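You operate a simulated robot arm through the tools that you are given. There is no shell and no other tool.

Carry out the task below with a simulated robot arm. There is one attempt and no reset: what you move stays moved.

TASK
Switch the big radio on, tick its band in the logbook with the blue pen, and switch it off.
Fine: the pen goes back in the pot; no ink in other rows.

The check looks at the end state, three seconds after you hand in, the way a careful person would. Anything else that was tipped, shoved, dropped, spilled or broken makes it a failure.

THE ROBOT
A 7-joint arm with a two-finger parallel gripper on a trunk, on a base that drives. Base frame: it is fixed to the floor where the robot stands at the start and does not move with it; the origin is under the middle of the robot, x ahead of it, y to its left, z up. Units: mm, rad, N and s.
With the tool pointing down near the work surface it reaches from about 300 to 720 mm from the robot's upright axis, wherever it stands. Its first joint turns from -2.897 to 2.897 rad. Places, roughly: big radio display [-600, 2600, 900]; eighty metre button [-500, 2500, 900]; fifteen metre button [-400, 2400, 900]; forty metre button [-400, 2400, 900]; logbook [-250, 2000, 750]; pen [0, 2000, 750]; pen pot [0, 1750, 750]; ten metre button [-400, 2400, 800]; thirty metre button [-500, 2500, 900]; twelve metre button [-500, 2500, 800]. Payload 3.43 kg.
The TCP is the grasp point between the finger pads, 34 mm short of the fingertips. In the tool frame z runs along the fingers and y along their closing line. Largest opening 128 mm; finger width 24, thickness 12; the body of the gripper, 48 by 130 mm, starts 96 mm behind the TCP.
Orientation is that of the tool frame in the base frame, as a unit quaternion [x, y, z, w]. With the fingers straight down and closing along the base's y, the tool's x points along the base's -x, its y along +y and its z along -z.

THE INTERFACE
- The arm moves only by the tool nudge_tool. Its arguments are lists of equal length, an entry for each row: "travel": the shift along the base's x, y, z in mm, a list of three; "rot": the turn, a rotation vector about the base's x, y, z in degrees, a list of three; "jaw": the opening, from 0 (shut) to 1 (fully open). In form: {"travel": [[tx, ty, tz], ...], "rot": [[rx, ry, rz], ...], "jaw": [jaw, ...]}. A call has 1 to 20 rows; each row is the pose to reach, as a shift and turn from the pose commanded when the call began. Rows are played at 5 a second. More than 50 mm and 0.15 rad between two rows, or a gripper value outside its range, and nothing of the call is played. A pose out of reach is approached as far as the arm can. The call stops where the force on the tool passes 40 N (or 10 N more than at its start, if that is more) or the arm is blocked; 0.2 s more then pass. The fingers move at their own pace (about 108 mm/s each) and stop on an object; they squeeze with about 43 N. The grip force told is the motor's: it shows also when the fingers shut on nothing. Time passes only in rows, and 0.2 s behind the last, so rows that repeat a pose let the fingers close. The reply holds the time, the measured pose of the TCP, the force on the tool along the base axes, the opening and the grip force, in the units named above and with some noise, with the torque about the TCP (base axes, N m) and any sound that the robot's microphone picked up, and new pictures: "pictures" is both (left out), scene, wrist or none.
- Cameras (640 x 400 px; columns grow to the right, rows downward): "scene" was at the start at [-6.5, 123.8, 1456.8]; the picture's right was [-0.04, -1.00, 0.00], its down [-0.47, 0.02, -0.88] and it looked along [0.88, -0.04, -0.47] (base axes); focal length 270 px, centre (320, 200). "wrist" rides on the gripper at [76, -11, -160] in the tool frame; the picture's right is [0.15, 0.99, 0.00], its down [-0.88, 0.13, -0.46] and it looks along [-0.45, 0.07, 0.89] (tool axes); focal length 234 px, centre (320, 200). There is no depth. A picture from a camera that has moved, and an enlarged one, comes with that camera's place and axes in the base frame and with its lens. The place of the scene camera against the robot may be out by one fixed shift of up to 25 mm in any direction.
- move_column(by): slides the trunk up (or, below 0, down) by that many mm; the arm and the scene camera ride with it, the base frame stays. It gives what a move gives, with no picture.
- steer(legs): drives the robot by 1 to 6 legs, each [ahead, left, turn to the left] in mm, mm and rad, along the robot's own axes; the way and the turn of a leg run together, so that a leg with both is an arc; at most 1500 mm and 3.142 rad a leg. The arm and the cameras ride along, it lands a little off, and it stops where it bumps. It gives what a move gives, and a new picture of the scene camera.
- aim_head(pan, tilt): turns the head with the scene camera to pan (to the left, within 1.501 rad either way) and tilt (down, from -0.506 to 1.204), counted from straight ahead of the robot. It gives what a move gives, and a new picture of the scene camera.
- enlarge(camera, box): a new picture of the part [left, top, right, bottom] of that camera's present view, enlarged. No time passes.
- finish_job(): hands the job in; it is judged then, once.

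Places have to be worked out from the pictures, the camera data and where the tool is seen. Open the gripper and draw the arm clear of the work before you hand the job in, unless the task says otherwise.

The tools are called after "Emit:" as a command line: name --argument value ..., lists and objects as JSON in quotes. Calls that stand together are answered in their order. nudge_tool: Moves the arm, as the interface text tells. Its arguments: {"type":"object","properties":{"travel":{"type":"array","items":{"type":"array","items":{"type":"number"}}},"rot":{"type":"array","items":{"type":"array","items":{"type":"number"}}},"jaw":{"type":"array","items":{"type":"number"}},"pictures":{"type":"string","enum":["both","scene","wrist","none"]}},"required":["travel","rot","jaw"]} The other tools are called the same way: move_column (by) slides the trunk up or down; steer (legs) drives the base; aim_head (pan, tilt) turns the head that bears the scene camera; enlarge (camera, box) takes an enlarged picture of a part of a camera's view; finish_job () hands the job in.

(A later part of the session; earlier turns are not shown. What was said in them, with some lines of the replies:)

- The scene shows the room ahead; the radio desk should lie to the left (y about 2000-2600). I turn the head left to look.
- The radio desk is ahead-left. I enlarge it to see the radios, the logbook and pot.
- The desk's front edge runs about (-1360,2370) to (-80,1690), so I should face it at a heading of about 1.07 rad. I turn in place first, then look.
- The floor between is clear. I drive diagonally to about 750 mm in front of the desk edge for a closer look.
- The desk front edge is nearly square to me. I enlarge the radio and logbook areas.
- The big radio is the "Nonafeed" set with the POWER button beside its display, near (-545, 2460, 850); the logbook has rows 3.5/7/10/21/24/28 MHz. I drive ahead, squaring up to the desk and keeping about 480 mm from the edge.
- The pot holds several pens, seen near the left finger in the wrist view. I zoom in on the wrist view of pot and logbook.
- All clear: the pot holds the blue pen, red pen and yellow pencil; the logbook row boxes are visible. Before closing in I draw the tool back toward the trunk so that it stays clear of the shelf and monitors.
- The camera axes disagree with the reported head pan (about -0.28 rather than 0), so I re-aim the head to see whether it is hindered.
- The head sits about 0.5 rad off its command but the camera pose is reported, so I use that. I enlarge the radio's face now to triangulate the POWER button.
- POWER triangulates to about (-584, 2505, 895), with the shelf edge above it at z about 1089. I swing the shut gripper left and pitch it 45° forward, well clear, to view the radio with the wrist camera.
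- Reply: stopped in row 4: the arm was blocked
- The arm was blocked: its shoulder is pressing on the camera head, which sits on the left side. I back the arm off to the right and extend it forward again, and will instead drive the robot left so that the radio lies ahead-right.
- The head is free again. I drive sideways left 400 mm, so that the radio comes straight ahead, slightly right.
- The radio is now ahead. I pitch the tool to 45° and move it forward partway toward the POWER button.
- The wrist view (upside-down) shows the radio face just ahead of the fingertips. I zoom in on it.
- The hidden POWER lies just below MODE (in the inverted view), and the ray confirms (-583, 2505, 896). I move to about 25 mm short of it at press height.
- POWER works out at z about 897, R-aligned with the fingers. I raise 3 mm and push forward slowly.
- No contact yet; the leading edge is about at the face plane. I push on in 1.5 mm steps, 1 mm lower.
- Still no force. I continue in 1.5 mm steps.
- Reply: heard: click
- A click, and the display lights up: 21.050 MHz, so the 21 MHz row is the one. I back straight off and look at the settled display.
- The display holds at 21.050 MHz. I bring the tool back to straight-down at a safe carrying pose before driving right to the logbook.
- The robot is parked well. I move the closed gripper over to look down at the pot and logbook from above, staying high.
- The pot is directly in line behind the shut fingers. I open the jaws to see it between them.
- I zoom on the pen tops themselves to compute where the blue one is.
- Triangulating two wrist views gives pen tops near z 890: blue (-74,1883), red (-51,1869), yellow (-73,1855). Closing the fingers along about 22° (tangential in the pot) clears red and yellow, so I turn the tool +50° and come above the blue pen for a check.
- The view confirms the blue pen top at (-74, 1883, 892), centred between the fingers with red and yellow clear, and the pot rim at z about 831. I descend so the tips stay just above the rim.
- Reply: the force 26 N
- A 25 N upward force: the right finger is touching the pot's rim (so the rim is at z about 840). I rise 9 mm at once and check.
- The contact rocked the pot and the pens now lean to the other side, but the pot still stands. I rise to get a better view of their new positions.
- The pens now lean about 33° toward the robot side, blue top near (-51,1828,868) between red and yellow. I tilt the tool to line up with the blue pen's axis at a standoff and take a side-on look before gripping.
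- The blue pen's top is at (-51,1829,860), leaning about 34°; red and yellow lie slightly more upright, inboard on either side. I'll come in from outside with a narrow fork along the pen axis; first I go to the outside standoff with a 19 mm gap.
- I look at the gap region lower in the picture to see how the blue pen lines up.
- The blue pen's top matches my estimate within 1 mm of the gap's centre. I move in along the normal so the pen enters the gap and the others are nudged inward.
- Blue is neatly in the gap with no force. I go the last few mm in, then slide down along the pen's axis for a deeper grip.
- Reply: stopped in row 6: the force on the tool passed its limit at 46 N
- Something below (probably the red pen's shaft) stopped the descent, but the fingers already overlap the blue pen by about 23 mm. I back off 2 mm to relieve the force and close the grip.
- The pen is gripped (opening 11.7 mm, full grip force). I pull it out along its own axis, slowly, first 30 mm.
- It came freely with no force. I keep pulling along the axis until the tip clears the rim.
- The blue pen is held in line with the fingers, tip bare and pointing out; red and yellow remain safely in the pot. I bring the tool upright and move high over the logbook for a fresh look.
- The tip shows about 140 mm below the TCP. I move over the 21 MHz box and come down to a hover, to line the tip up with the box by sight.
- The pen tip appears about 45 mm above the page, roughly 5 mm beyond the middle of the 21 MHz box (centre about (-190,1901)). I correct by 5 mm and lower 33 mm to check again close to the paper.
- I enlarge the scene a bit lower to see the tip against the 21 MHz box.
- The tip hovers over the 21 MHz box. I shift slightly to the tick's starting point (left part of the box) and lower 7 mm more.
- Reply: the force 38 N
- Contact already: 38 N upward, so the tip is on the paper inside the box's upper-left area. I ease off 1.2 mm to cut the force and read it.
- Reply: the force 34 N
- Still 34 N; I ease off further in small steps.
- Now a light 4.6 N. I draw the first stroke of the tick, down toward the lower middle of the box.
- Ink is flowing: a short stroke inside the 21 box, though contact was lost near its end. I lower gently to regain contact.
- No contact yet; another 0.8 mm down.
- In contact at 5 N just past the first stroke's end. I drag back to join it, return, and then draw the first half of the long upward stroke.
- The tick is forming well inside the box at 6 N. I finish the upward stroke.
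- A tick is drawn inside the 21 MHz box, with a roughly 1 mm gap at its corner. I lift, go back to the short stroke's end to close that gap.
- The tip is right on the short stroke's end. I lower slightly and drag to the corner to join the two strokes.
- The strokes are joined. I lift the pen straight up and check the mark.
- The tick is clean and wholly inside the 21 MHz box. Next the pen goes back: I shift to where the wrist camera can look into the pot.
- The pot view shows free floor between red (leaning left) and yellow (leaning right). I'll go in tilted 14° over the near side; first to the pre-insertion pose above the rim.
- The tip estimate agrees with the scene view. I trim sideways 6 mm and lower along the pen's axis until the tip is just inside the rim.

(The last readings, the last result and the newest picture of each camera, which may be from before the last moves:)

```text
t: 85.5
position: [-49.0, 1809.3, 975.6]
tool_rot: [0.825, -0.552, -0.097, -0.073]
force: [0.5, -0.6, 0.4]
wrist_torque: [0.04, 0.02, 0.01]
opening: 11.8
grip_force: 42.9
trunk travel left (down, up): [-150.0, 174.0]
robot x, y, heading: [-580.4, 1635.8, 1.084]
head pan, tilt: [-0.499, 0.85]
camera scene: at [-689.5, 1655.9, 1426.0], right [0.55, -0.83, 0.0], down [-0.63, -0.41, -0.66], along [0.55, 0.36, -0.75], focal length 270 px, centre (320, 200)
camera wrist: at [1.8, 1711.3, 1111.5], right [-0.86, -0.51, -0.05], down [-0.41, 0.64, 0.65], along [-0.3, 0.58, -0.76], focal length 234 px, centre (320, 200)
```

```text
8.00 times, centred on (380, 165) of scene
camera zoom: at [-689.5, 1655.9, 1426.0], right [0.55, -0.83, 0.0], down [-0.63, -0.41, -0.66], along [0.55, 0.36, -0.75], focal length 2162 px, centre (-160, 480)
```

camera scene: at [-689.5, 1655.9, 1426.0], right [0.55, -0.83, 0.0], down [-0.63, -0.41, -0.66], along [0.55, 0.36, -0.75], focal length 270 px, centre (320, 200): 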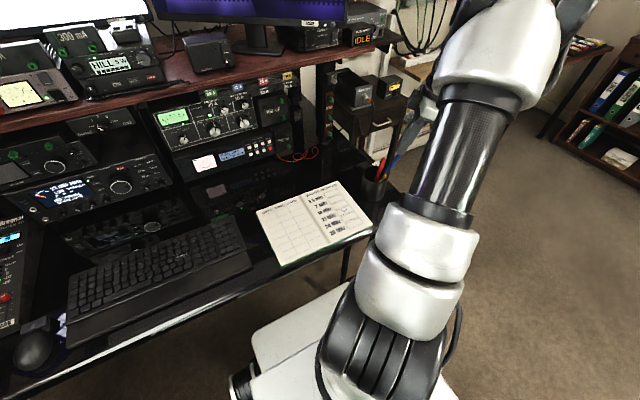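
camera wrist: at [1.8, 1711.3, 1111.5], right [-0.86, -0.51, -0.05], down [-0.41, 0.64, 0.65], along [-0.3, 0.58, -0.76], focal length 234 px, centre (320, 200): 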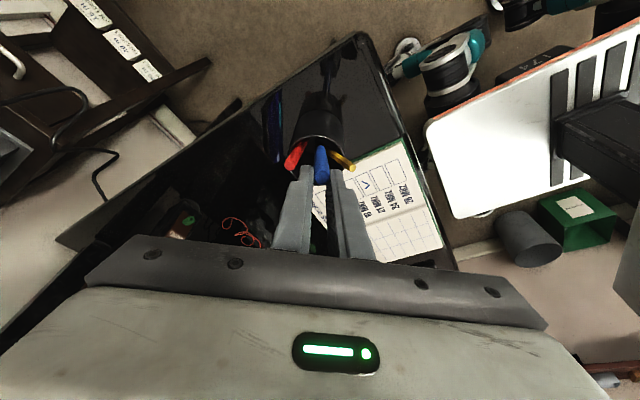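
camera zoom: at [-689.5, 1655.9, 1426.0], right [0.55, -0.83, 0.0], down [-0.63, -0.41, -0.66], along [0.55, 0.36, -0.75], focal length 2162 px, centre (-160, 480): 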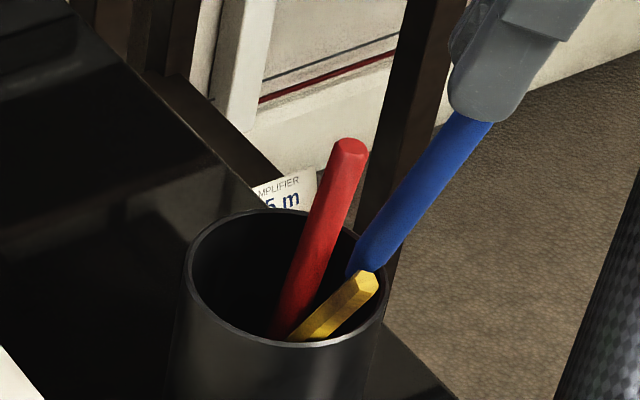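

The tip is entering the opening between red and yellow. I lower on 50 mm along the axis.

Emit:
nudge_tool --travel '[[-1, 2.9, -12], [-2, 5.7, -24.5], [-3, 8.5, -36.5], [-4, 11.4, -48.5]]' --rot '[[0, 0, 0], [0, 0, 0], [0, 0, 0], [0, 0, 0]]' --jaw '[0, 0, 0, 0]' --pictures "wrist"

Emit:
enlarge --camera "wrist" --box '[224, 90, 416, 210]'

Emit:
enlarge --camera "scene" --box '[340, 140, 420, 190]'

```text
t: 86.5
position: [-55.2, 1822.8, 927.4]
tool_rot: [0.825, -0.552, -0.097, -0.073]
force: [0.6, 0.4, 0.3]
wrist_torque: [-0.01, 0.02, 0.02]
opening: 11.7
grip_force: 42.8
trunk travel left (down, up): [-150.0, 174.0]
robot x, y, heading: [-578.0, 1638.2, 1.085]
head pan, tilt: [-0.499, 0.85]
camera wrist: at [-3.9, 1723.6, 1062.6], right [-0.86, -0.51, -0.05], down [-0.41, 0.64, 0.65], along [-0.3, 0.58, -0.76], focal length 234 px, centre (320, 200)
```

wrist: 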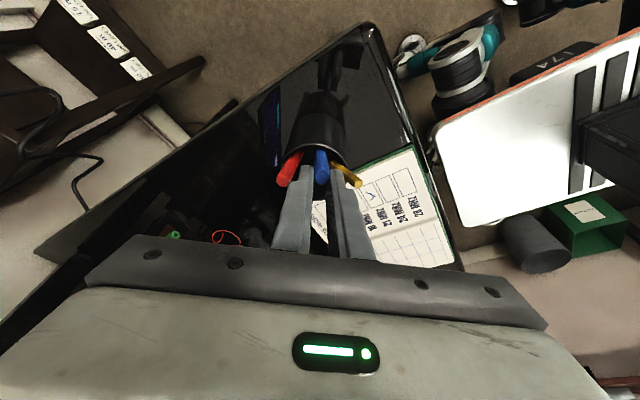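

```text
3.33 times, centred on (320, 150) of wrist
camera zoom: at [-3.9, 1723.6, 1062.6], right [-0.86, -0.51, -0.05], down [-0.41, 0.64, 0.65], along [-0.3, 0.58, -0.76], focal length 781 px, centre (320, 367)
```

zoom: 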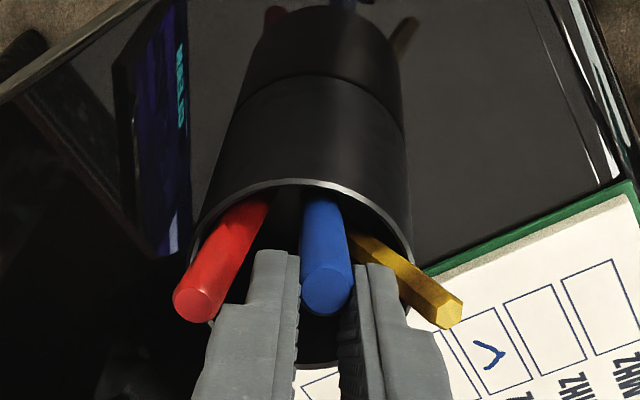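

```text
8.00 times, centred on (380, 165) of scene
camera zoom: at [-689.6, 1655.9, 1426.0], right [0.55, -0.83, 0.0], down [-0.63, -0.41, -0.66], along [0.55, 0.36, -0.75], focal length 2162 px, centre (-160, 480)
```

zoom: 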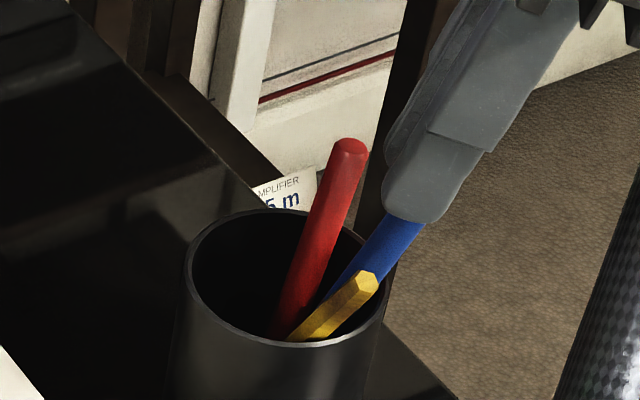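

The pen is well inside the pot with no force. I lower another 25 mm in small steps.

Emit:
nudge_tool --travel '[[-0.5, 1.5, -6], [-1, 3, -12], [-1.5, 4.2, -18], [-1.9, 5.2, -22], [-2.1, 5.9, -25]]' --rot '[[0, 0, 0], [0, 0, 0], [0, 0, 0], [0, 0, 0], [0, 0, 0]]' --jaw '[0, 0, 0, 0, 0]' --pictures "wrist"

Emit:
enlarge --camera "wrist" --box '[224, 100, 416, 220]'

```text
t: 87.8
position: [-59.0, 1829.3, 902.0]
tool_rot: [0.825, -0.552, -0.097, -0.073]
force: [0.1, 0.0, 0.4]
wrist_torque: [-0.02, 0.01, -0.01]
opening: 11.6
grip_force: 43.2
trunk travel left (down, up): [-150.0, 174.0]
robot x, y, heading: [-579.9, 1641.4, 1.083]
head pan, tilt: [-0.499, 0.85]
camera wrist: at [-7.1, 1729.6, 1038.1], right [-0.86, -0.51, -0.05], down [-0.41, 0.64, 0.65], along [-0.3, 0.58, -0.76], focal length 234 px, centre (320, 200)
```

wrist: 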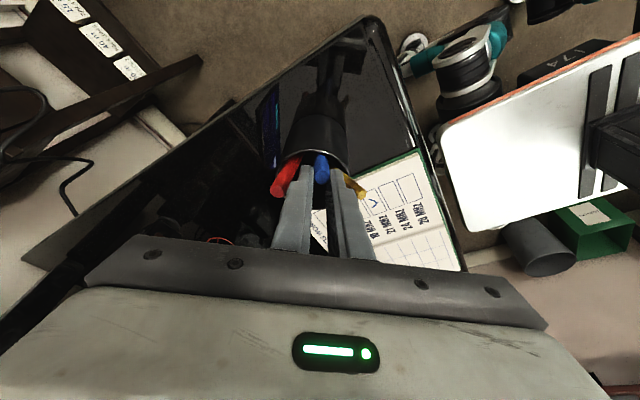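

```text
3.33 times, centred on (320, 160) of wrist
camera zoom: at [-7.1, 1729.6, 1038.1], right [-0.86, -0.51, -0.05], down [-0.41, 0.64, 0.65], along [-0.3, 0.58, -0.76], focal length 781 px, centre (320, 333)
```

zoom: 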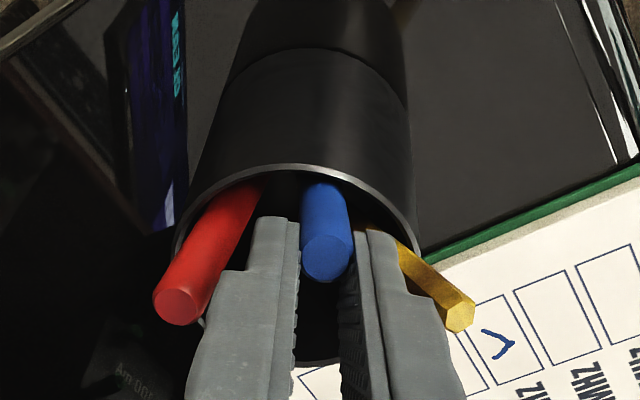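

Still free; tip is about 8 mm above the pot floor. I lower 5 mm more, then open the fingers just a little to let go.

Emit:
nudge_tool --travel '[[-0.2, 0.6, -2.5], [-0.4, 1.2, -5], [-0.4, 1.2, -5], [-0.4, 1.2, -5], [-0.4, 1.2, -5], [-0.4, 1.2, -5]]' --rot '[[0, 0, 0], [0, 0, 0], [0, 0, 0], [0, 0, 0], [0, 0, 0], [0, 0, 0]]' --jaw '[0, 0, 0.1, 0.13, 0.14, 0.14]' --pictures "wrist"

Emit:
enlarge --camera "wrist" --box '[224, 100, 416, 220]'

```text
t: 89.2
position: [-57.5, 1829.3, 897.7]
tool_rot: [0.825, -0.553, -0.096, -0.073]
force: [0.8, 0.0, -0.5]
wrist_torque: [-0.02, 0.02, -0.02]
opening: 18.0
grip_force: 0.0
trunk travel left (down, up): [-150.0, 174.0]
robot x, y, heading: [-583.6, 1639.0, 1.082]
head pan, tilt: [-0.499, 0.85]
camera wrist: at [-6.5, 1731.0, 1032.9], right [-0.86, -0.51, -0.05], down [-0.41, 0.64, 0.65], along [-0.3, 0.58, -0.76], focal length 234 px, centre (320, 200)
```

wrist: 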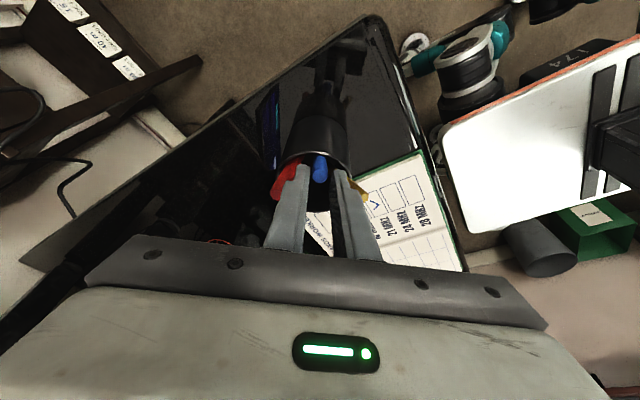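

```text
3.33 times, centred on (320, 160) of wrist
camera zoom: at [-6.5, 1731.0, 1032.9], right [-0.86, -0.51, -0.05], down [-0.41, 0.64, 0.65], along [-0.3, 0.58, -0.76], focal length 781 px, centre (320, 333)
```

zoom: 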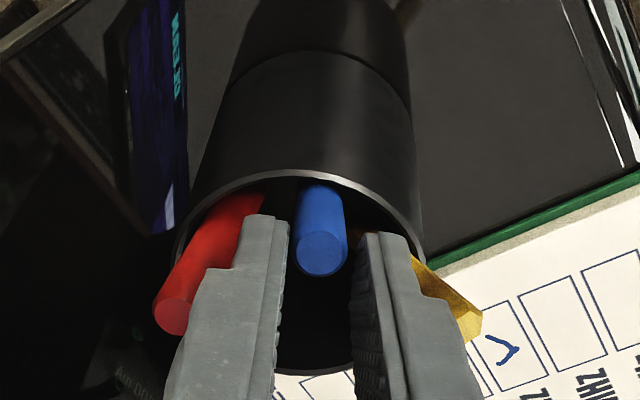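

The pen is released and resting in the pot. I retract straight back along the tool axis.

Emit:
nudge_tool --travel '[[0.8, -2.3, 9.7], [2, -5.7, 24], [4, -11, 48], [7, -20, 85], [10, -28, 120], [12, -35, 150], [12, -35, 150]]' --rot '[[0, 0, 0], [0, 0, 0], [0, 0, 0], [0, 0, 0], [0, 0, 0], [0, 0, 0], [0, 0, 0]]' --jaw '[0.14, 0.14, 0.14, 0.14, 0.14, 0.14, 0.14]'

Emit:
enlarge --camera "wrist" --box '[224, 60, 416, 180]'

Emit:
enlarge --camera "scene" --box '[330, 150, 410, 200]'

```text
t: 90.8
position: [-46.9, 1792.6, 1048.6]
tool_rot: [0.825, -0.552, -0.098, -0.072]
force: [0.2, 0.8, -0.5]
wrist_torque: [-0.03, -0.01, 0.01]
opening: 17.9
grip_force: 0.1
trunk travel left (down, up): [-150.0, 174.0]
robot x, y, heading: [-580.2, 1641.6, 1.087]
head pan, tilt: [-0.499, 0.85]
camera scene: at [-689.6, 1655.9, 1426.0], right [0.55, -0.83, 0.0], down [-0.63, -0.41, -0.66], along [0.55, 0.36, -0.75], focal length 270 px, centre (320, 200)
camera wrist: at [5.8, 1694.1, 1184.7], right [-0.86, -0.51, -0.05], down [-0.41, 0.64, 0.65], along [-0.3, 0.58, -0.76], focal length 234 px, centre (320, 200)
```

scene: 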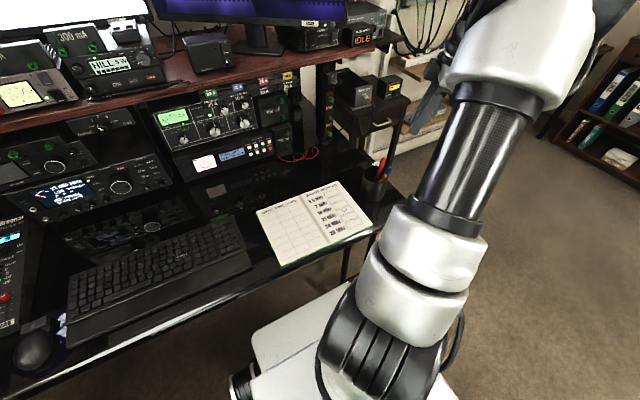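
wrist: 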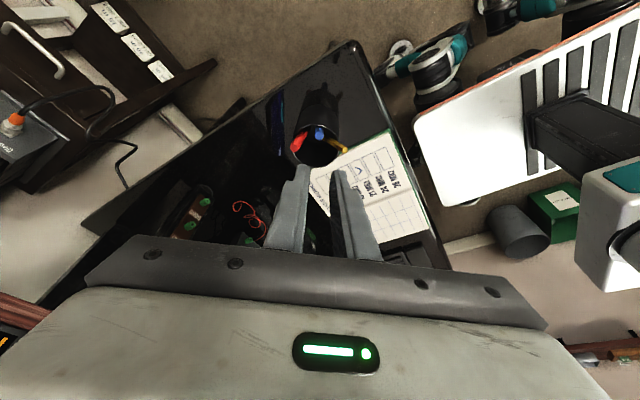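

```text
3.33 times, centred on (320, 120) of wrist
camera zoom: at [5.8, 1694.1, 1184.7], right [-0.86, -0.51, -0.05], down [-0.41, 0.64, 0.65], along [-0.3, 0.58, -0.76], focal length 781 px, centre (320, 467)
```

zoom: 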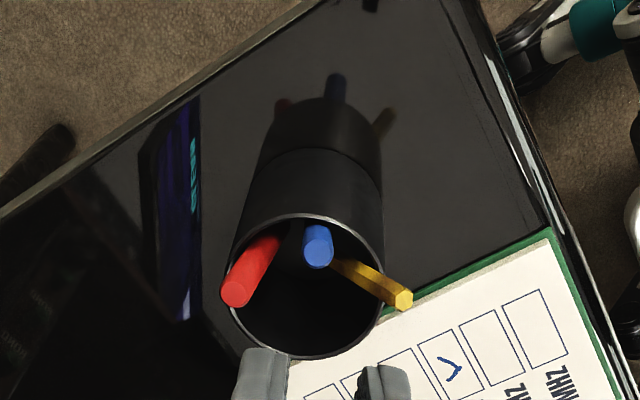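

```text
8.00 times, centred on (370, 175) of scene
camera zoom: at [-689.6, 1655.9, 1426.0], right [0.55, -0.83, 0.0], down [-0.63, -0.41, -0.66], along [0.55, 0.36, -0.75], focal length 2162 px, centre (-80, 400)
```

zoom: 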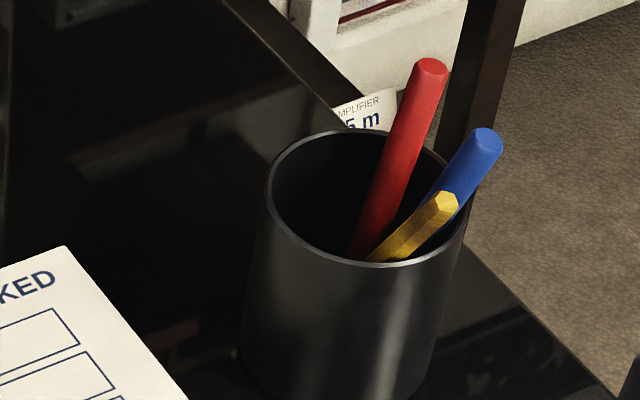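

All three pens stand in the pot, and the tick is intact. Now I bring the tool upright and turn it back, moving to the carrying pose with the fingers shut.

Emit:
nudge_tool --travel '[[0, 0, 6], [0, 0, 12], [0, 0, 12]]' --rot '[[-6.5, -2.65, 0], [-12.95, -5.3, 0], [-12.95, -5.3, 0]]' --jaw '[0.1, 0, 0]' --pictures "none"

Emit:
nudge_tool --travel '[[-35.8, 29.3, 0], [-71.6, 58.6, 0], [-107.5, 88, 0], [-143.4, 117, 0], [-179, 146.5, 0], [-215, 175.7, 0], [-251, 205, 0], [-251, 205, 0]]' --rot '[[0, 0, -7.15], [0, 0, -14.3], [0, 0, -21.4], [0, 0, -28.6], [0, 0, -35.7], [0, 0, -42.9], [0, 0, -50], [0, 0, -50]]' --jaw '[0, 0, 0, 0, 0, 0, 0, 0]'

```text
t: 91.5
position: [-46.2, 1794.0, 1059.6]
tool_rot: [0.832, -0.555, 0.005, -0.003]
force: [-0.5, 0.9, -0.1]
wrist_torque: [-0.02, -0.01, 0.01]
opening: 0.2
grip_force: 33.3
trunk travel left (down, up): [-150.0, 174.0]
robot x, y, heading: [-588.2, 1634.0, 1.082]
head pan, tilt: [-0.499, 0.85]
```

```text
t: 93.3
position: [-296.2, 2000.5, 1060.3]
tool_rot: [-0.518, 0.856, -0.006, 0.003]
force: [-1.0, 0.0, 0.3]
wrist_torque: [-0.04, -0.01, 0.02]
opening: 0.1
grip_force: 33.5
trunk travel left (down, up): [-150.0, 174.0]
robot x, y, heading: [-581.9, 1638.3, 1.083]
head pan, tilt: [-0.499, 0.85]
camera scene: at [-689.7, 1656.0, 1426.0], right [0.55, -0.83, 0.0], down [-0.63, -0.41, -0.66], along [0.55, 0.36, -0.75], focal length 270 px, centre (320, 200)
camera wrist: at [-322.3, 1928.6, 1218.9], right [-0.94, 0.33, -0.01], down [0.29, 0.84, 0.45], along [0.16, 0.42, -0.89], focal length 234 px, centre (320, 200)
```

scene: 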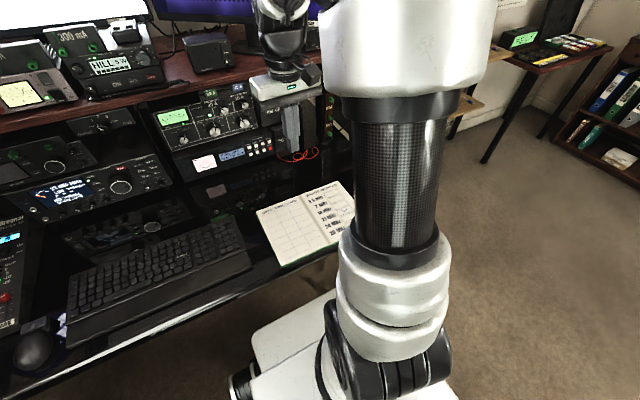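
wrist: 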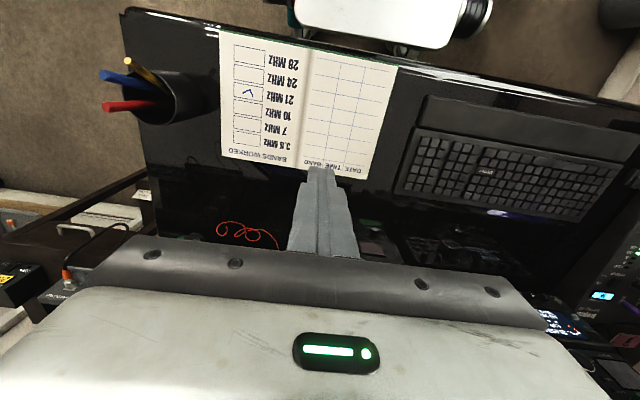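

Ready to travel. I drive left 450 mm back to the radio stance and aim the head at the radio.

Emit:
steer --legs '[[0, 450, -0.003]]'

Emit:
aim_head --pan 0.1 --tilt 0.6

```text
t: 98.1
position: [-684.0, 2205.4, 1060.3]
tool_rot: [-0.518, 0.856, -0.006, 0.003]
force: [0.1, 0.7, 0.0]
wrist_torque: [0.03, 0.0, 0.02]
opening: 0.1
grip_force: 33.2
trunk travel left (down, up): [-150.0, 174.0]
robot x, y, heading: [-967.6, 1846.9, 1.086]
head pan, tilt: [-0.499, 0.85]
camera scene: at [-1079.3, 1863.3, 1426.0], right [0.55, -0.84, 0.0], down [-0.63, -0.41, -0.66], along [0.55, 0.36, -0.75], focal length 270 px, centre (320, 200)
```

scene: 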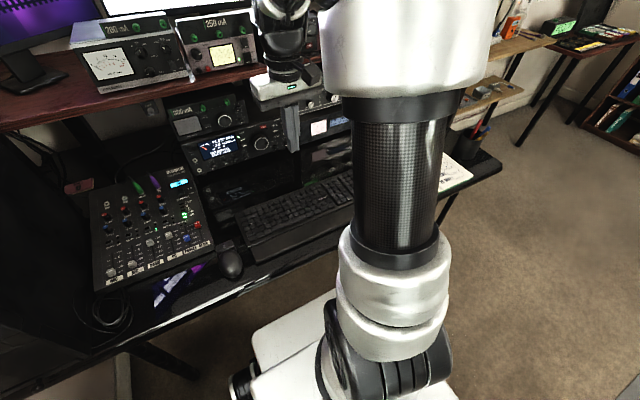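

```text
t: 99.1
position: [-683.2, 2204.6, 1060.2]
tool_rot: [-0.517, 0.856, -0.006, 0.002]
force: [-0.2, 0.3, 0.4]
wrist_torque: [0.02, -0.02, -0.02]
opening: 0.0
grip_force: 33.2
trunk travel left (down, up): [-150.0, 174.0]
robot x, y, heading: [-969.1, 1845.9, 1.08]
head pan, tilt: [0.099, 0.6]
camera scene: at [-1110.9, 1902.0, 1446.9], right [0.92, -0.38, 0.0], down [-0.22, -0.52, -0.82], along [0.31, 0.76, -0.57], focal length 270 px, centre (320, 200)
```

scene: 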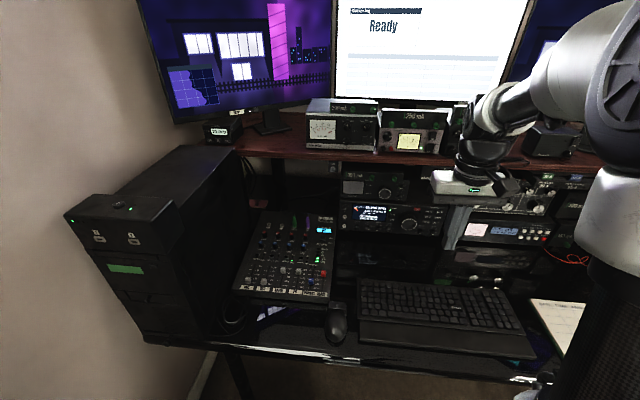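

Same stance as before within a centimetre. I repeat the approach: pitch 45° and move to the pose in front of the radio.

Emit:
nudge_tool --travel '[[4.5, 25, -13], [9, 50, -26], [13.5, 75, -39], [18, 100, -52], [22.5, 125, -65], [27, 149, -77], [27, 149, -77]]' --rot '[[6.8, -3.5, 0], [13.5, -7, 0], [20.3, -10.5, 0], [27, -14, 0], [33.8, -17.4, 0], [40.6, -20.9, 0], [40.6, -20.9, 0]]' --jaw '[0, 0, 0, 0, 0, 0, 0]' --pictures "wrist"

Emit:
enlarge --camera "wrist" --box '[200, 90, 440, 240]'

```text
t: 100.7
position: [-658.4, 2353.1, 983.5]
tool_rot: [-0.474, 0.79, 0.199, 0.334]
force: [0.9, -0.4, 0.5]
wrist_torque: [-0.01, 0.01, 0.03]
opening: 0.1
grip_force: 33.2
trunk travel left (down, up): [-150.0, 174.0]
robot x, y, heading: [-969.9, 1845.9, 1.081]
head pan, tilt: [0.099, 0.6]
camera wrist: at [-726.2, 2201.4, 1039.4], right [-0.92, 0.38, -0.11], down [0.02, 0.32, 0.95], along [0.39, 0.87, -0.3], focal length 234 px, centre (320, 200)
```

wrist: 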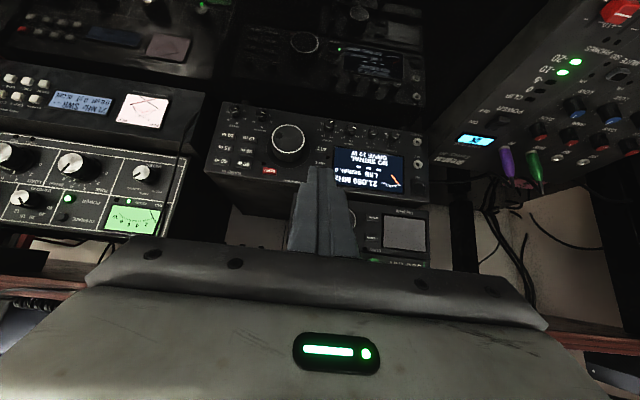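

```text
2.67 times, centred on (320, 165) of wrist
camera zoom: at [-726.2, 2201.4, 1039.4], right [-0.92, 0.38, -0.11], down [0.02, 0.32, 0.95], along [0.39, 0.87, -0.3], focal length 624 px, centre (320, 293)
```

zoom: 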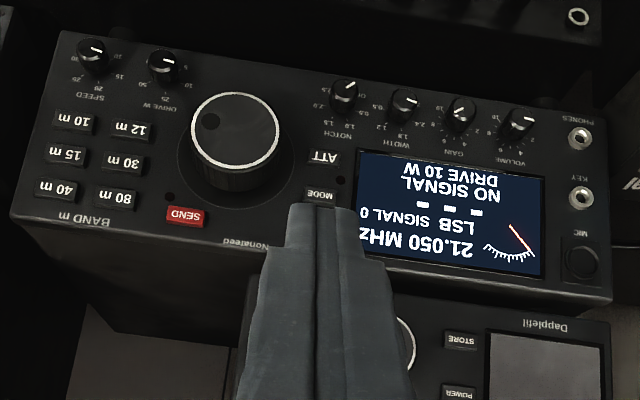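

The view matches the first approach almost exactly. I move to just short of the POWER button.

Emit:
nudge_tool --travel '[[16, 33, -24], [32, 67, -48], [47.5, 101, -70], [53, 111, -69.5], [58, 119.5, -69.5], [58, 119.5, -69.5]]' --rot '[[0, 0, 0], [0, 0, 0], [0, 0, 0], [0, 0, 0], [0, 0, 0], [0, 0, 0]]' --jaw '[0, 0, 0, 0, 0, 0]' --pictures "wrist"

Emit:
enlarge --camera "wrist" --box '[200, 90, 440, 240]'

```text
t: 102.1
position: [-599.1, 2472.2, 912.8]
tool_rot: [-0.475, 0.79, 0.198, 0.333]
force: [0.5, 0.1, 0.1]
wrist_torque: [-0.02, -0.01, -0.01]
opening: 0.0
grip_force: 33.2
trunk travel left (down, up): [-150.0, 174.0]
robot x, y, heading: [-966.2, 1846.0, 1.08]
head pan, tilt: [0.099, 0.6]
camera wrist: at [-667.8, 2320.8, 969.4], right [-0.92, 0.38, -0.11], down [0.02, 0.32, 0.95], along [0.39, 0.87, -0.3], focal length 234 px, centre (320, 200)
```

wrist: 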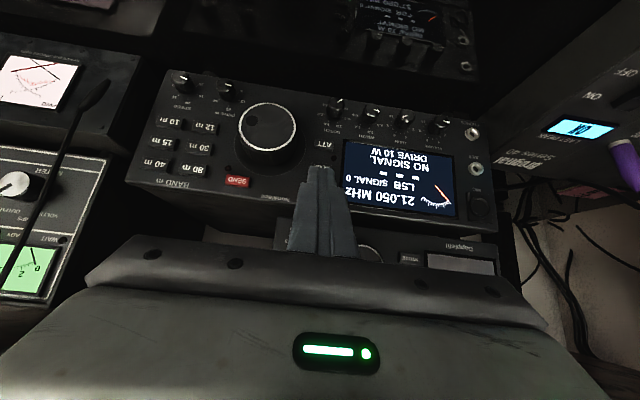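

```text
2.67 times, centred on (320, 165) of wrist
camera zoom: at [-667.8, 2320.8, 969.4], right [-0.92, 0.38, -0.11], down [0.02, 0.32, 0.95], along [0.39, 0.87, -0.3], focal length 624 px, centre (320, 293)
```

zoom: 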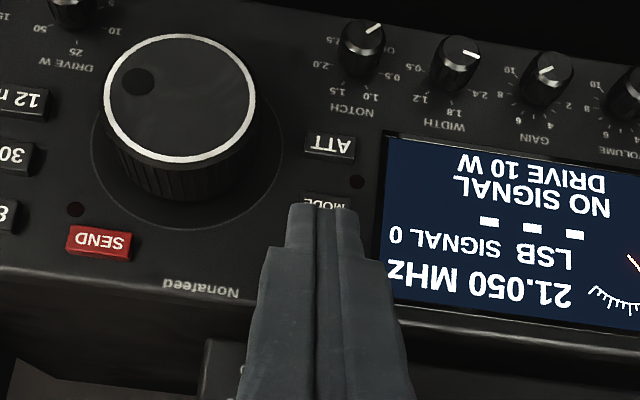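

Aligned as before, about 2 mm right; I trim that and push forward in small steps to press POWER.

Emit:
nudge_tool --travel '[[1.5, 6, 0], [3.2, 9.6, 0], [4.1, 11.3, 0], [4.8, 12.6, 0], [5.5, 14, 0], [6.1, 15.1, 0], [6.1, 15.1, 0]]' --rot '[[0, 0, 0], [0, 0, 0], [0, 0, 0], [0, 0, 0], [0, 0, 0], [0, 0, 0], [0, 0, 0]]' --jaw '[0, 0, 0, 0, 0, 0, 0]' --pictures "wrist"

```text
t: 103.7
position: [-592.6, 2487.2, 912.4]
tool_rot: [-0.475, 0.791, 0.198, 0.332]
force: [-5.0, -6.1, -0.1]
wrist_torque: [-0.08, 0.06, 0.02]
opening: 0.0
grip_force: 33.4
trunk travel left (down, up): [-150.0, 174.0]
robot x, y, heading: [-973.1, 1844.0, 1.074]
head pan, tilt: [0.099, 0.6]
heard: click
camera wrist: at [-662.0, 2335.9, 969.7], right [-0.92, 0.37, -0.11], down [0.02, 0.32, 0.95], along [0.39, 0.87, -0.3], focal length 234 px, centre (320, 200)
```

wrist: 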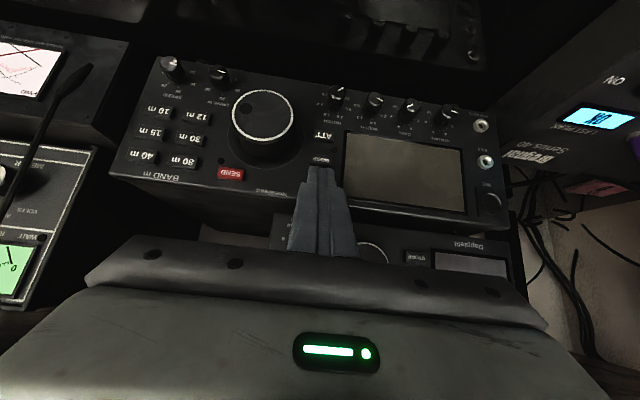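

A click, and the display is dark: the radio is off. I back straight away from the button and lift clear.

Emit:
nudge_tool --travel '[[-9, -18, 0], [-23, -44, 0], [-41, -80, 10], [-60, -116, 30], [-73, -142, 60]]' --rot '[[0, 0, 0], [0, 0, 0], [0, 0, 0], [0, 0, 0], [0, 0, 0]]' --jaw '[0, 0, 0, 0, 0]' --pictures "wrist"

Emit:
nudge_tool --travel '[[-11, -21, 15], [-21, -41, 29], [-32, -62, 44], [-43, -83, 59], [-53, -103, 73], [-64, -124, 88]]' --rot '[[-6.8, 3.5, 0], [-13.5, 7, 0], [-20.3, 10.5, 0], [-27, 14, 0], [-33.8, 17.4, 0], [-40.6, 20.9, 0]]' --jaw '[0.2, 0.4, 0.6, 0.8, 1, 1]'

Emit:
enlarge --camera "scene" --box '[320, 150, 480, 250]'

```text
t: 104.9
position: [-668.4, 2347.0, 972.7]
tool_rot: [-0.475, 0.791, 0.198, 0.332]
force: [0.2, -0.7, -0.3]
wrist_torque: [0.03, 0.0, -0.02]
opening: 0.0
grip_force: 32.9
trunk travel left (down, up): [-150.0, 174.0]
robot x, y, heading: [-969.9, 1845.8, 1.078]
head pan, tilt: [0.099, 0.6]
camera wrist: at [-737.0, 2194.8, 1030.0], right [-0.92, 0.37, -0.11], down [0.02, 0.32, 0.95], along [0.39, 0.87, -0.3], focal length 234 px, centre (320, 200)
```

wrist: 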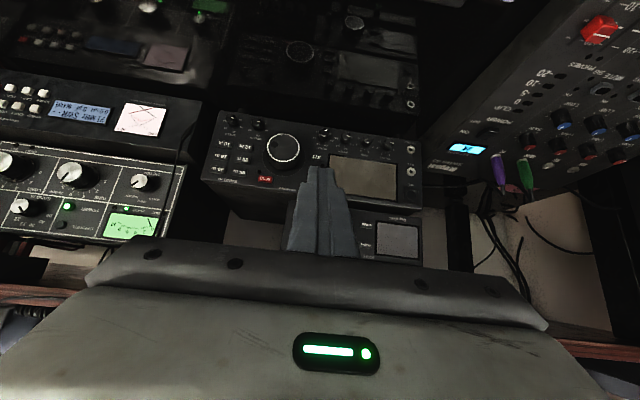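

```text
t: 106.3
position: [-728.3, 2222.4, 1060.8]
tool_rot: [-0.517, 0.856, -0.006, 0.002]
force: [-0.6, 0.3, -0.1]
wrist_torque: [0.0, 0.02, 0.01]
opening: 127.9
grip_force: 0.1
trunk travel left (down, up): [-150.0, 174.0]
robot x, y, heading: [-972.8, 1849.0, 1.082]
head pan, tilt: [0.099, 0.6]
camera scene: at [-1111.0, 1902.1, 1446.9], right [0.92, -0.38, 0.0], down [-0.22, -0.52, -0.83], along [0.31, 0.76, -0.56], focal length 270 px, centre (320, 200)
camera wrist: at [-755.6, 2151.8, 1220.3], right [-0.94, 0.33, -0.01], down [0.29, 0.84, 0.45], along [0.16, 0.42, -0.89], focal length 234 px, centre (320, 200)
```

scene: 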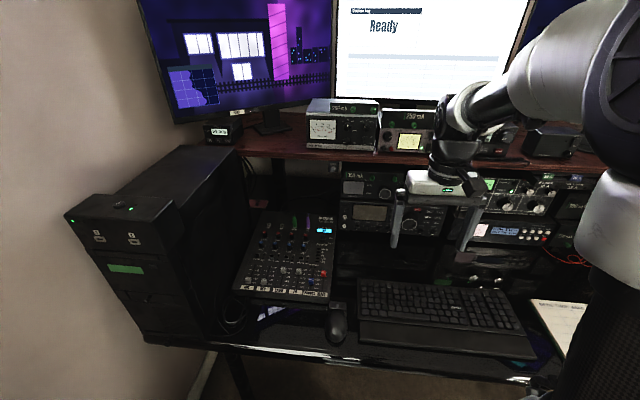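
wrist: 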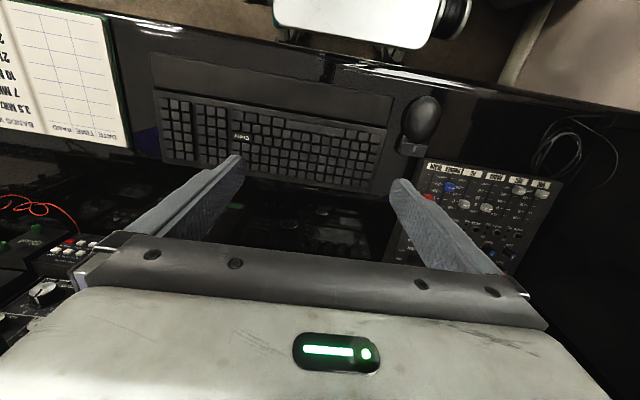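

```text
4.00 times, centred on (400, 200) of scene
camera zoom: at [-1111.0, 1902.1, 1446.9], right [0.92, -0.38, 0.0], down [-0.22, -0.52, -0.83], along [0.31, 0.76, -0.56], focal length 1081 px, centre (0, 200)
```

zoom: 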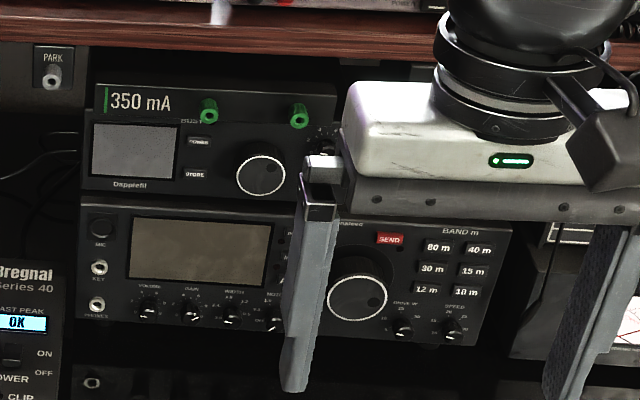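

The radio is off and the gripper is open. I back the robot away from the desk to be clear and take a last look at everything.

Emit:
steer --legs '[[-450, 0, 0]]'

Emit:
aim_head --pan -0.1 --tilt 0.5

Emit:
enlarge --camera "scene" --box '[240, 130, 480, 280]'

```text
t: 108.0
position: [-815.4, 2046.4, 1062.6]
tool_rot: [-0.513, 0.858, -0.005, 0.004]
force: [0.5, 0.5, -0.5]
wrist_torque: [0.0, -0.01, 0.0]
opening: 127.9
grip_force: 0.1
trunk travel left (down, up): [-150.0, 174.0]
robot x, y, heading: [-1061.6, 1674.8, 1.072]
head pan, tilt: [0.099, 0.6]
stopped in leg 1: the robot was blocked; the commanded pose is now the measured one
camera scene: at [-1199.9, 1730.6, 1446.9], right [0.92, -0.39, 0.0], down [-0.22, -0.52, -0.83], along [0.32, 0.76, -0.56], focal length 270 px, centre (320, 200)
```

scene: 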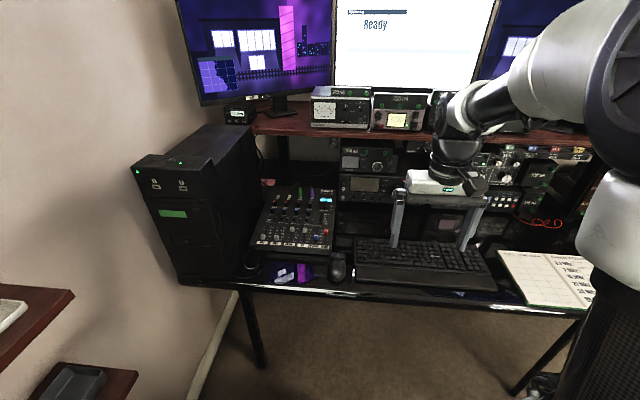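

```text
t: 108.8
position: [-815.3, 2046.8, 1063.6]
tool_rot: [-0.514, 0.858, -0.005, 0.005]
force: [-0.1, 0.1, 0.1]
wrist_torque: [-0.03, 0.0, -0.02]
opening: 128.0
grip_force: 0.1
trunk travel left (down, up): [-150.0, 174.0]
robot x, y, heading: [-1058.5, 1673.7, 1.07]
head pan, tilt: [-0.099, 0.499]
camera scene: at [-1182.9, 1724.7, 1455.9], right [0.83, -0.56, 0.0], down [-0.27, -0.4, -0.88], along [0.49, 0.73, -0.48], focal length 270 px, centre (320, 200)
```

scene: 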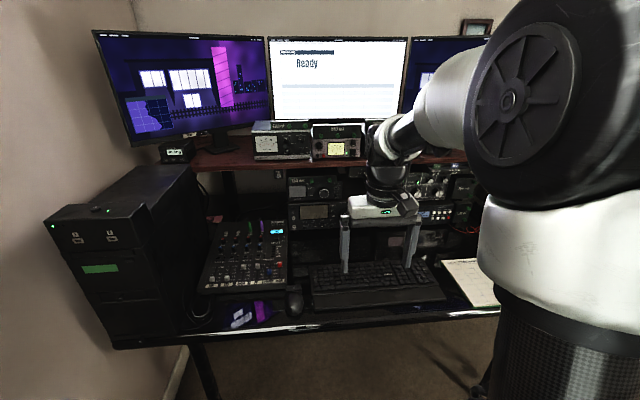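

```text
2.67 times, centred on (360, 205) of scene
camera zoom: at [-1182.9, 1724.7, 1455.9], right [0.83, -0.56, 0.0], down [-0.27, -0.4, -0.88], along [0.49, 0.73, -0.48], focal length 721 px, centre (213, 187)
```

zoom: 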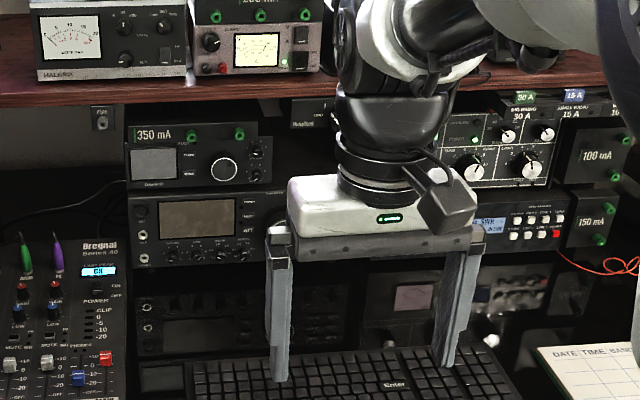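

The robot was stopped after about 190 mm — something behind on the left, probably the other bench's leg. I look that way to see what it touched.

Emit:
aim_head --pan 1.5 --tilt 0.7

```text
t: 110.4
position: [-814.7, 2046.9, 1063.2]
tool_rot: [-0.513, 0.858, -0.006, 0.003]
force: [-0.4, 0.1, -0.3]
wrist_torque: [0.0, -0.01, -0.01]
opening: 128.0
grip_force: 0.1
trunk travel left (down, up): [-150.0, 174.0]
robot x, y, heading: [-1061.4, 1675.1, 1.073]
head pan, tilt: [1.499, 0.7]
camera scene: at [-1305.5, 1695.4, 1438.3], right [0.54, 0.84, 0.0], down [0.54, -0.35, -0.77], along [-0.64, 0.41, -0.64], focal length 270 px, centre (320, 200)
```

scene: 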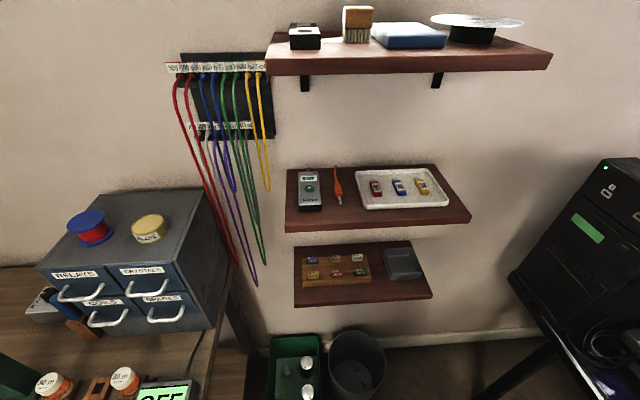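

The bench objects in view stand as before. I tilt down to see the near bench edge.

Emit:
aim_head --pan 1.5 --tilt 1.2

Emit:
enlarge --camera "scene" --box '[0, 0, 640, 400]'

```text
t: 111.4
position: [-816.1, 2047.7, 1063.1]
tool_rot: [-0.513, 0.858, -0.006, 0.004]
force: [0.5, 0.1, -0.1]
wrist_torque: [0.0, -0.04, 0.0]
opening: 127.9
grip_force: 0.0
trunk travel left (down, up): [-150.0, 174.0]
robot x, y, heading: [-1062.9, 1674.8, 1.074]
head pan, tilt: [1.499, 1.201]
camera scene: at [-1281.2, 1679.7, 1402.3], right [0.54, 0.84, 0.0], down [0.78, -0.5, -0.36], along [-0.31, 0.2, -0.93], focal length 270 px, centre (320, 200)
```

scene: 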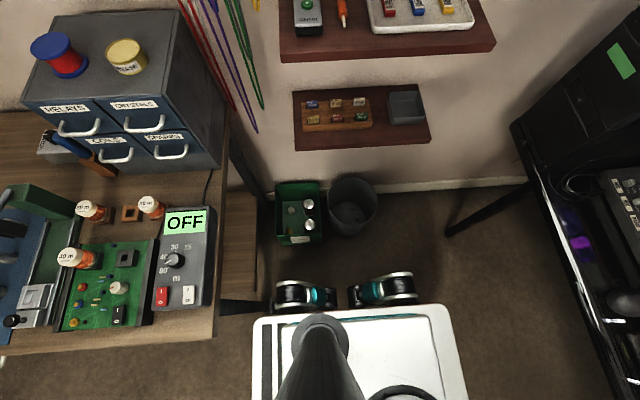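

```text
1.00 times, centred on (320, 200) of scene (not enlarged: the box is as wide or as high as the picture)
camera zoom: at [-1281.2, 1679.7, 1402.3], right [0.54, 0.84, 0.0], down [0.78, -0.5, -0.36], along [-0.31, 0.2, -0.93], focal length 270 px, centre (320, 200)
```

zoom: 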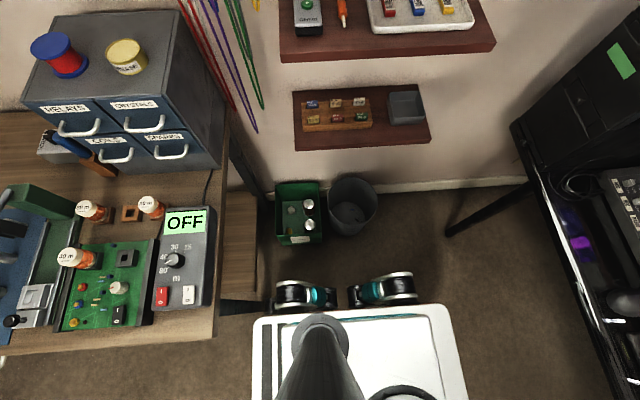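

The rear wheel housing is against the bench's lower frame; nothing on the bench or in the bins is disturbed. I pull forward off it, go right over the clear floor, then back.

Emit:
steer --legs '[[70, 0, 0], [0, -450, 0], [-350, 0, 0]]'

Emit:
aim_head --pan 0.0 --tilt 0.45

Emit:
enlarge --camera "scene" --box '[180, 120, 420, 270]'

```text
t: 118.9
position: [-535.5, 1576.0, 1062.3]
tool_rot: [-0.519, 0.855, -0.006, 0.003]
force: [-0.4, 1.1, 0.1]
wrist_torque: [0.01, 0.01, -0.01]
opening: 128.1
grip_force: 0.1
trunk travel left (down, up): [-150.0, 174.0]
robot x, y, heading: [-773.1, 1201.9, 1.081]
head pan, tilt: [1.499, 1.201]
camera scene: at [-996.7, 1203.1, 1402.3], right [0.53, 0.85, 0.0], down [0.79, -0.49, -0.36], along [-0.31, 0.19, -0.93], focal length 270 px, centre (320, 200)
```

scene: 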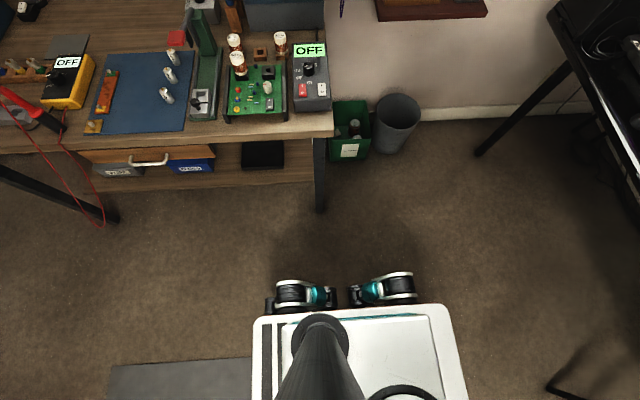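

```text
t: 120.5
position: [-535.4, 1576.6, 1062.5]
tool_rot: [-0.519, 0.855, -0.006, 0.004]
force: [0.3, 0.8, 0.6]
wrist_torque: [0.02, 0.02, 0.01]
opening: 128.1
grip_force: 0.0
trunk travel left (down, up): [-150.0, 174.0]
robot x, y, heading: [-774.7, 1198.4, 1.085]
head pan, tilt: [0.0, 0.45]
camera scene: at [-906.4, 1254.7, 1460.4], right [0.88, -0.47, 0.0], down [-0.2, -0.39, -0.9], along [0.42, 0.8, -0.44], focal length 270 px, centre (320, 200)
```

scene: 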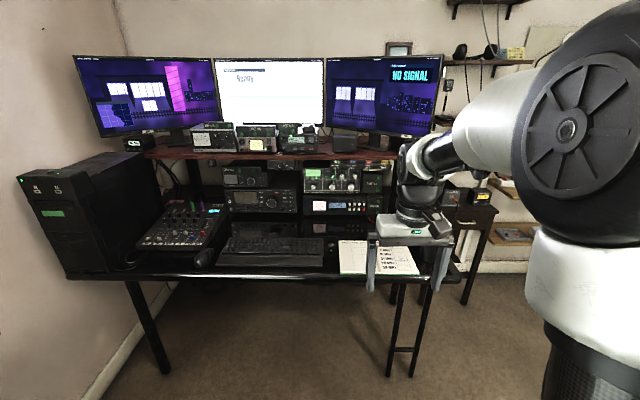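

```text
2.67 times, centred on (300, 195) of scene
camera zoom: at [-906.4, 1254.7, 1460.4], right [0.88, -0.47, 0.0], down [-0.2, -0.39, -0.9], along [0.42, 0.8, -0.44], focal length 721 px, centre (373, 213)
```

zoom: 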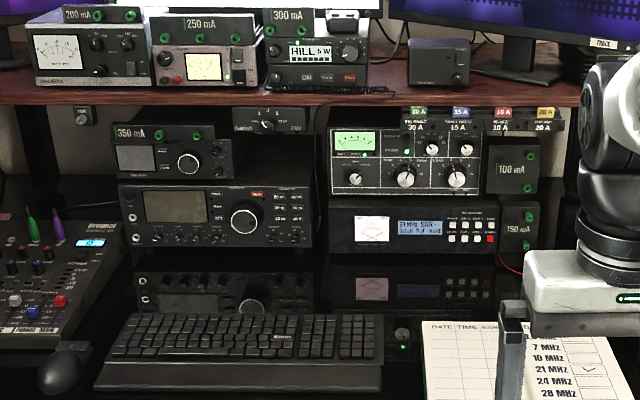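

The radio display is dark, the tick sits in the 21 MHz row only, and the pens were last seen standing in the pot. The gripper is open and clear of the desk, so I hand in.

Emit:
finish_job

```text
The job is handed in.
```

The job is handed in. I switched the big radio on, ticked its band in the logbook with the blue pen, and switched it off again.

- **Band:** the display read 21.050 MHz, so the tick is in the 21 MHz box. Close-up pictures showed no ink in any other row.
- **Radio:** I heard a click at both presses of POWER. The display was dark in the last picture.
- **Pen:** the blue pen is back in the pot with the red pen and the yellow pencil. The arm was in front of the pot in my last picture, so I last saw all three pens in it earlier. I didn't go near it after that.

Two things didn't go cleanly:

- **Pot:** a finger pressed on the rim on my first try at the pen. The pens flopped over to the other side, but the pot stayed standing and didn't shift.
- **Bench behind the robot:** while backing away at the end, the rear wheel bumped the frame of the other bench. I looked over the bench and the bins beside it and saw nothing tipped or moved.
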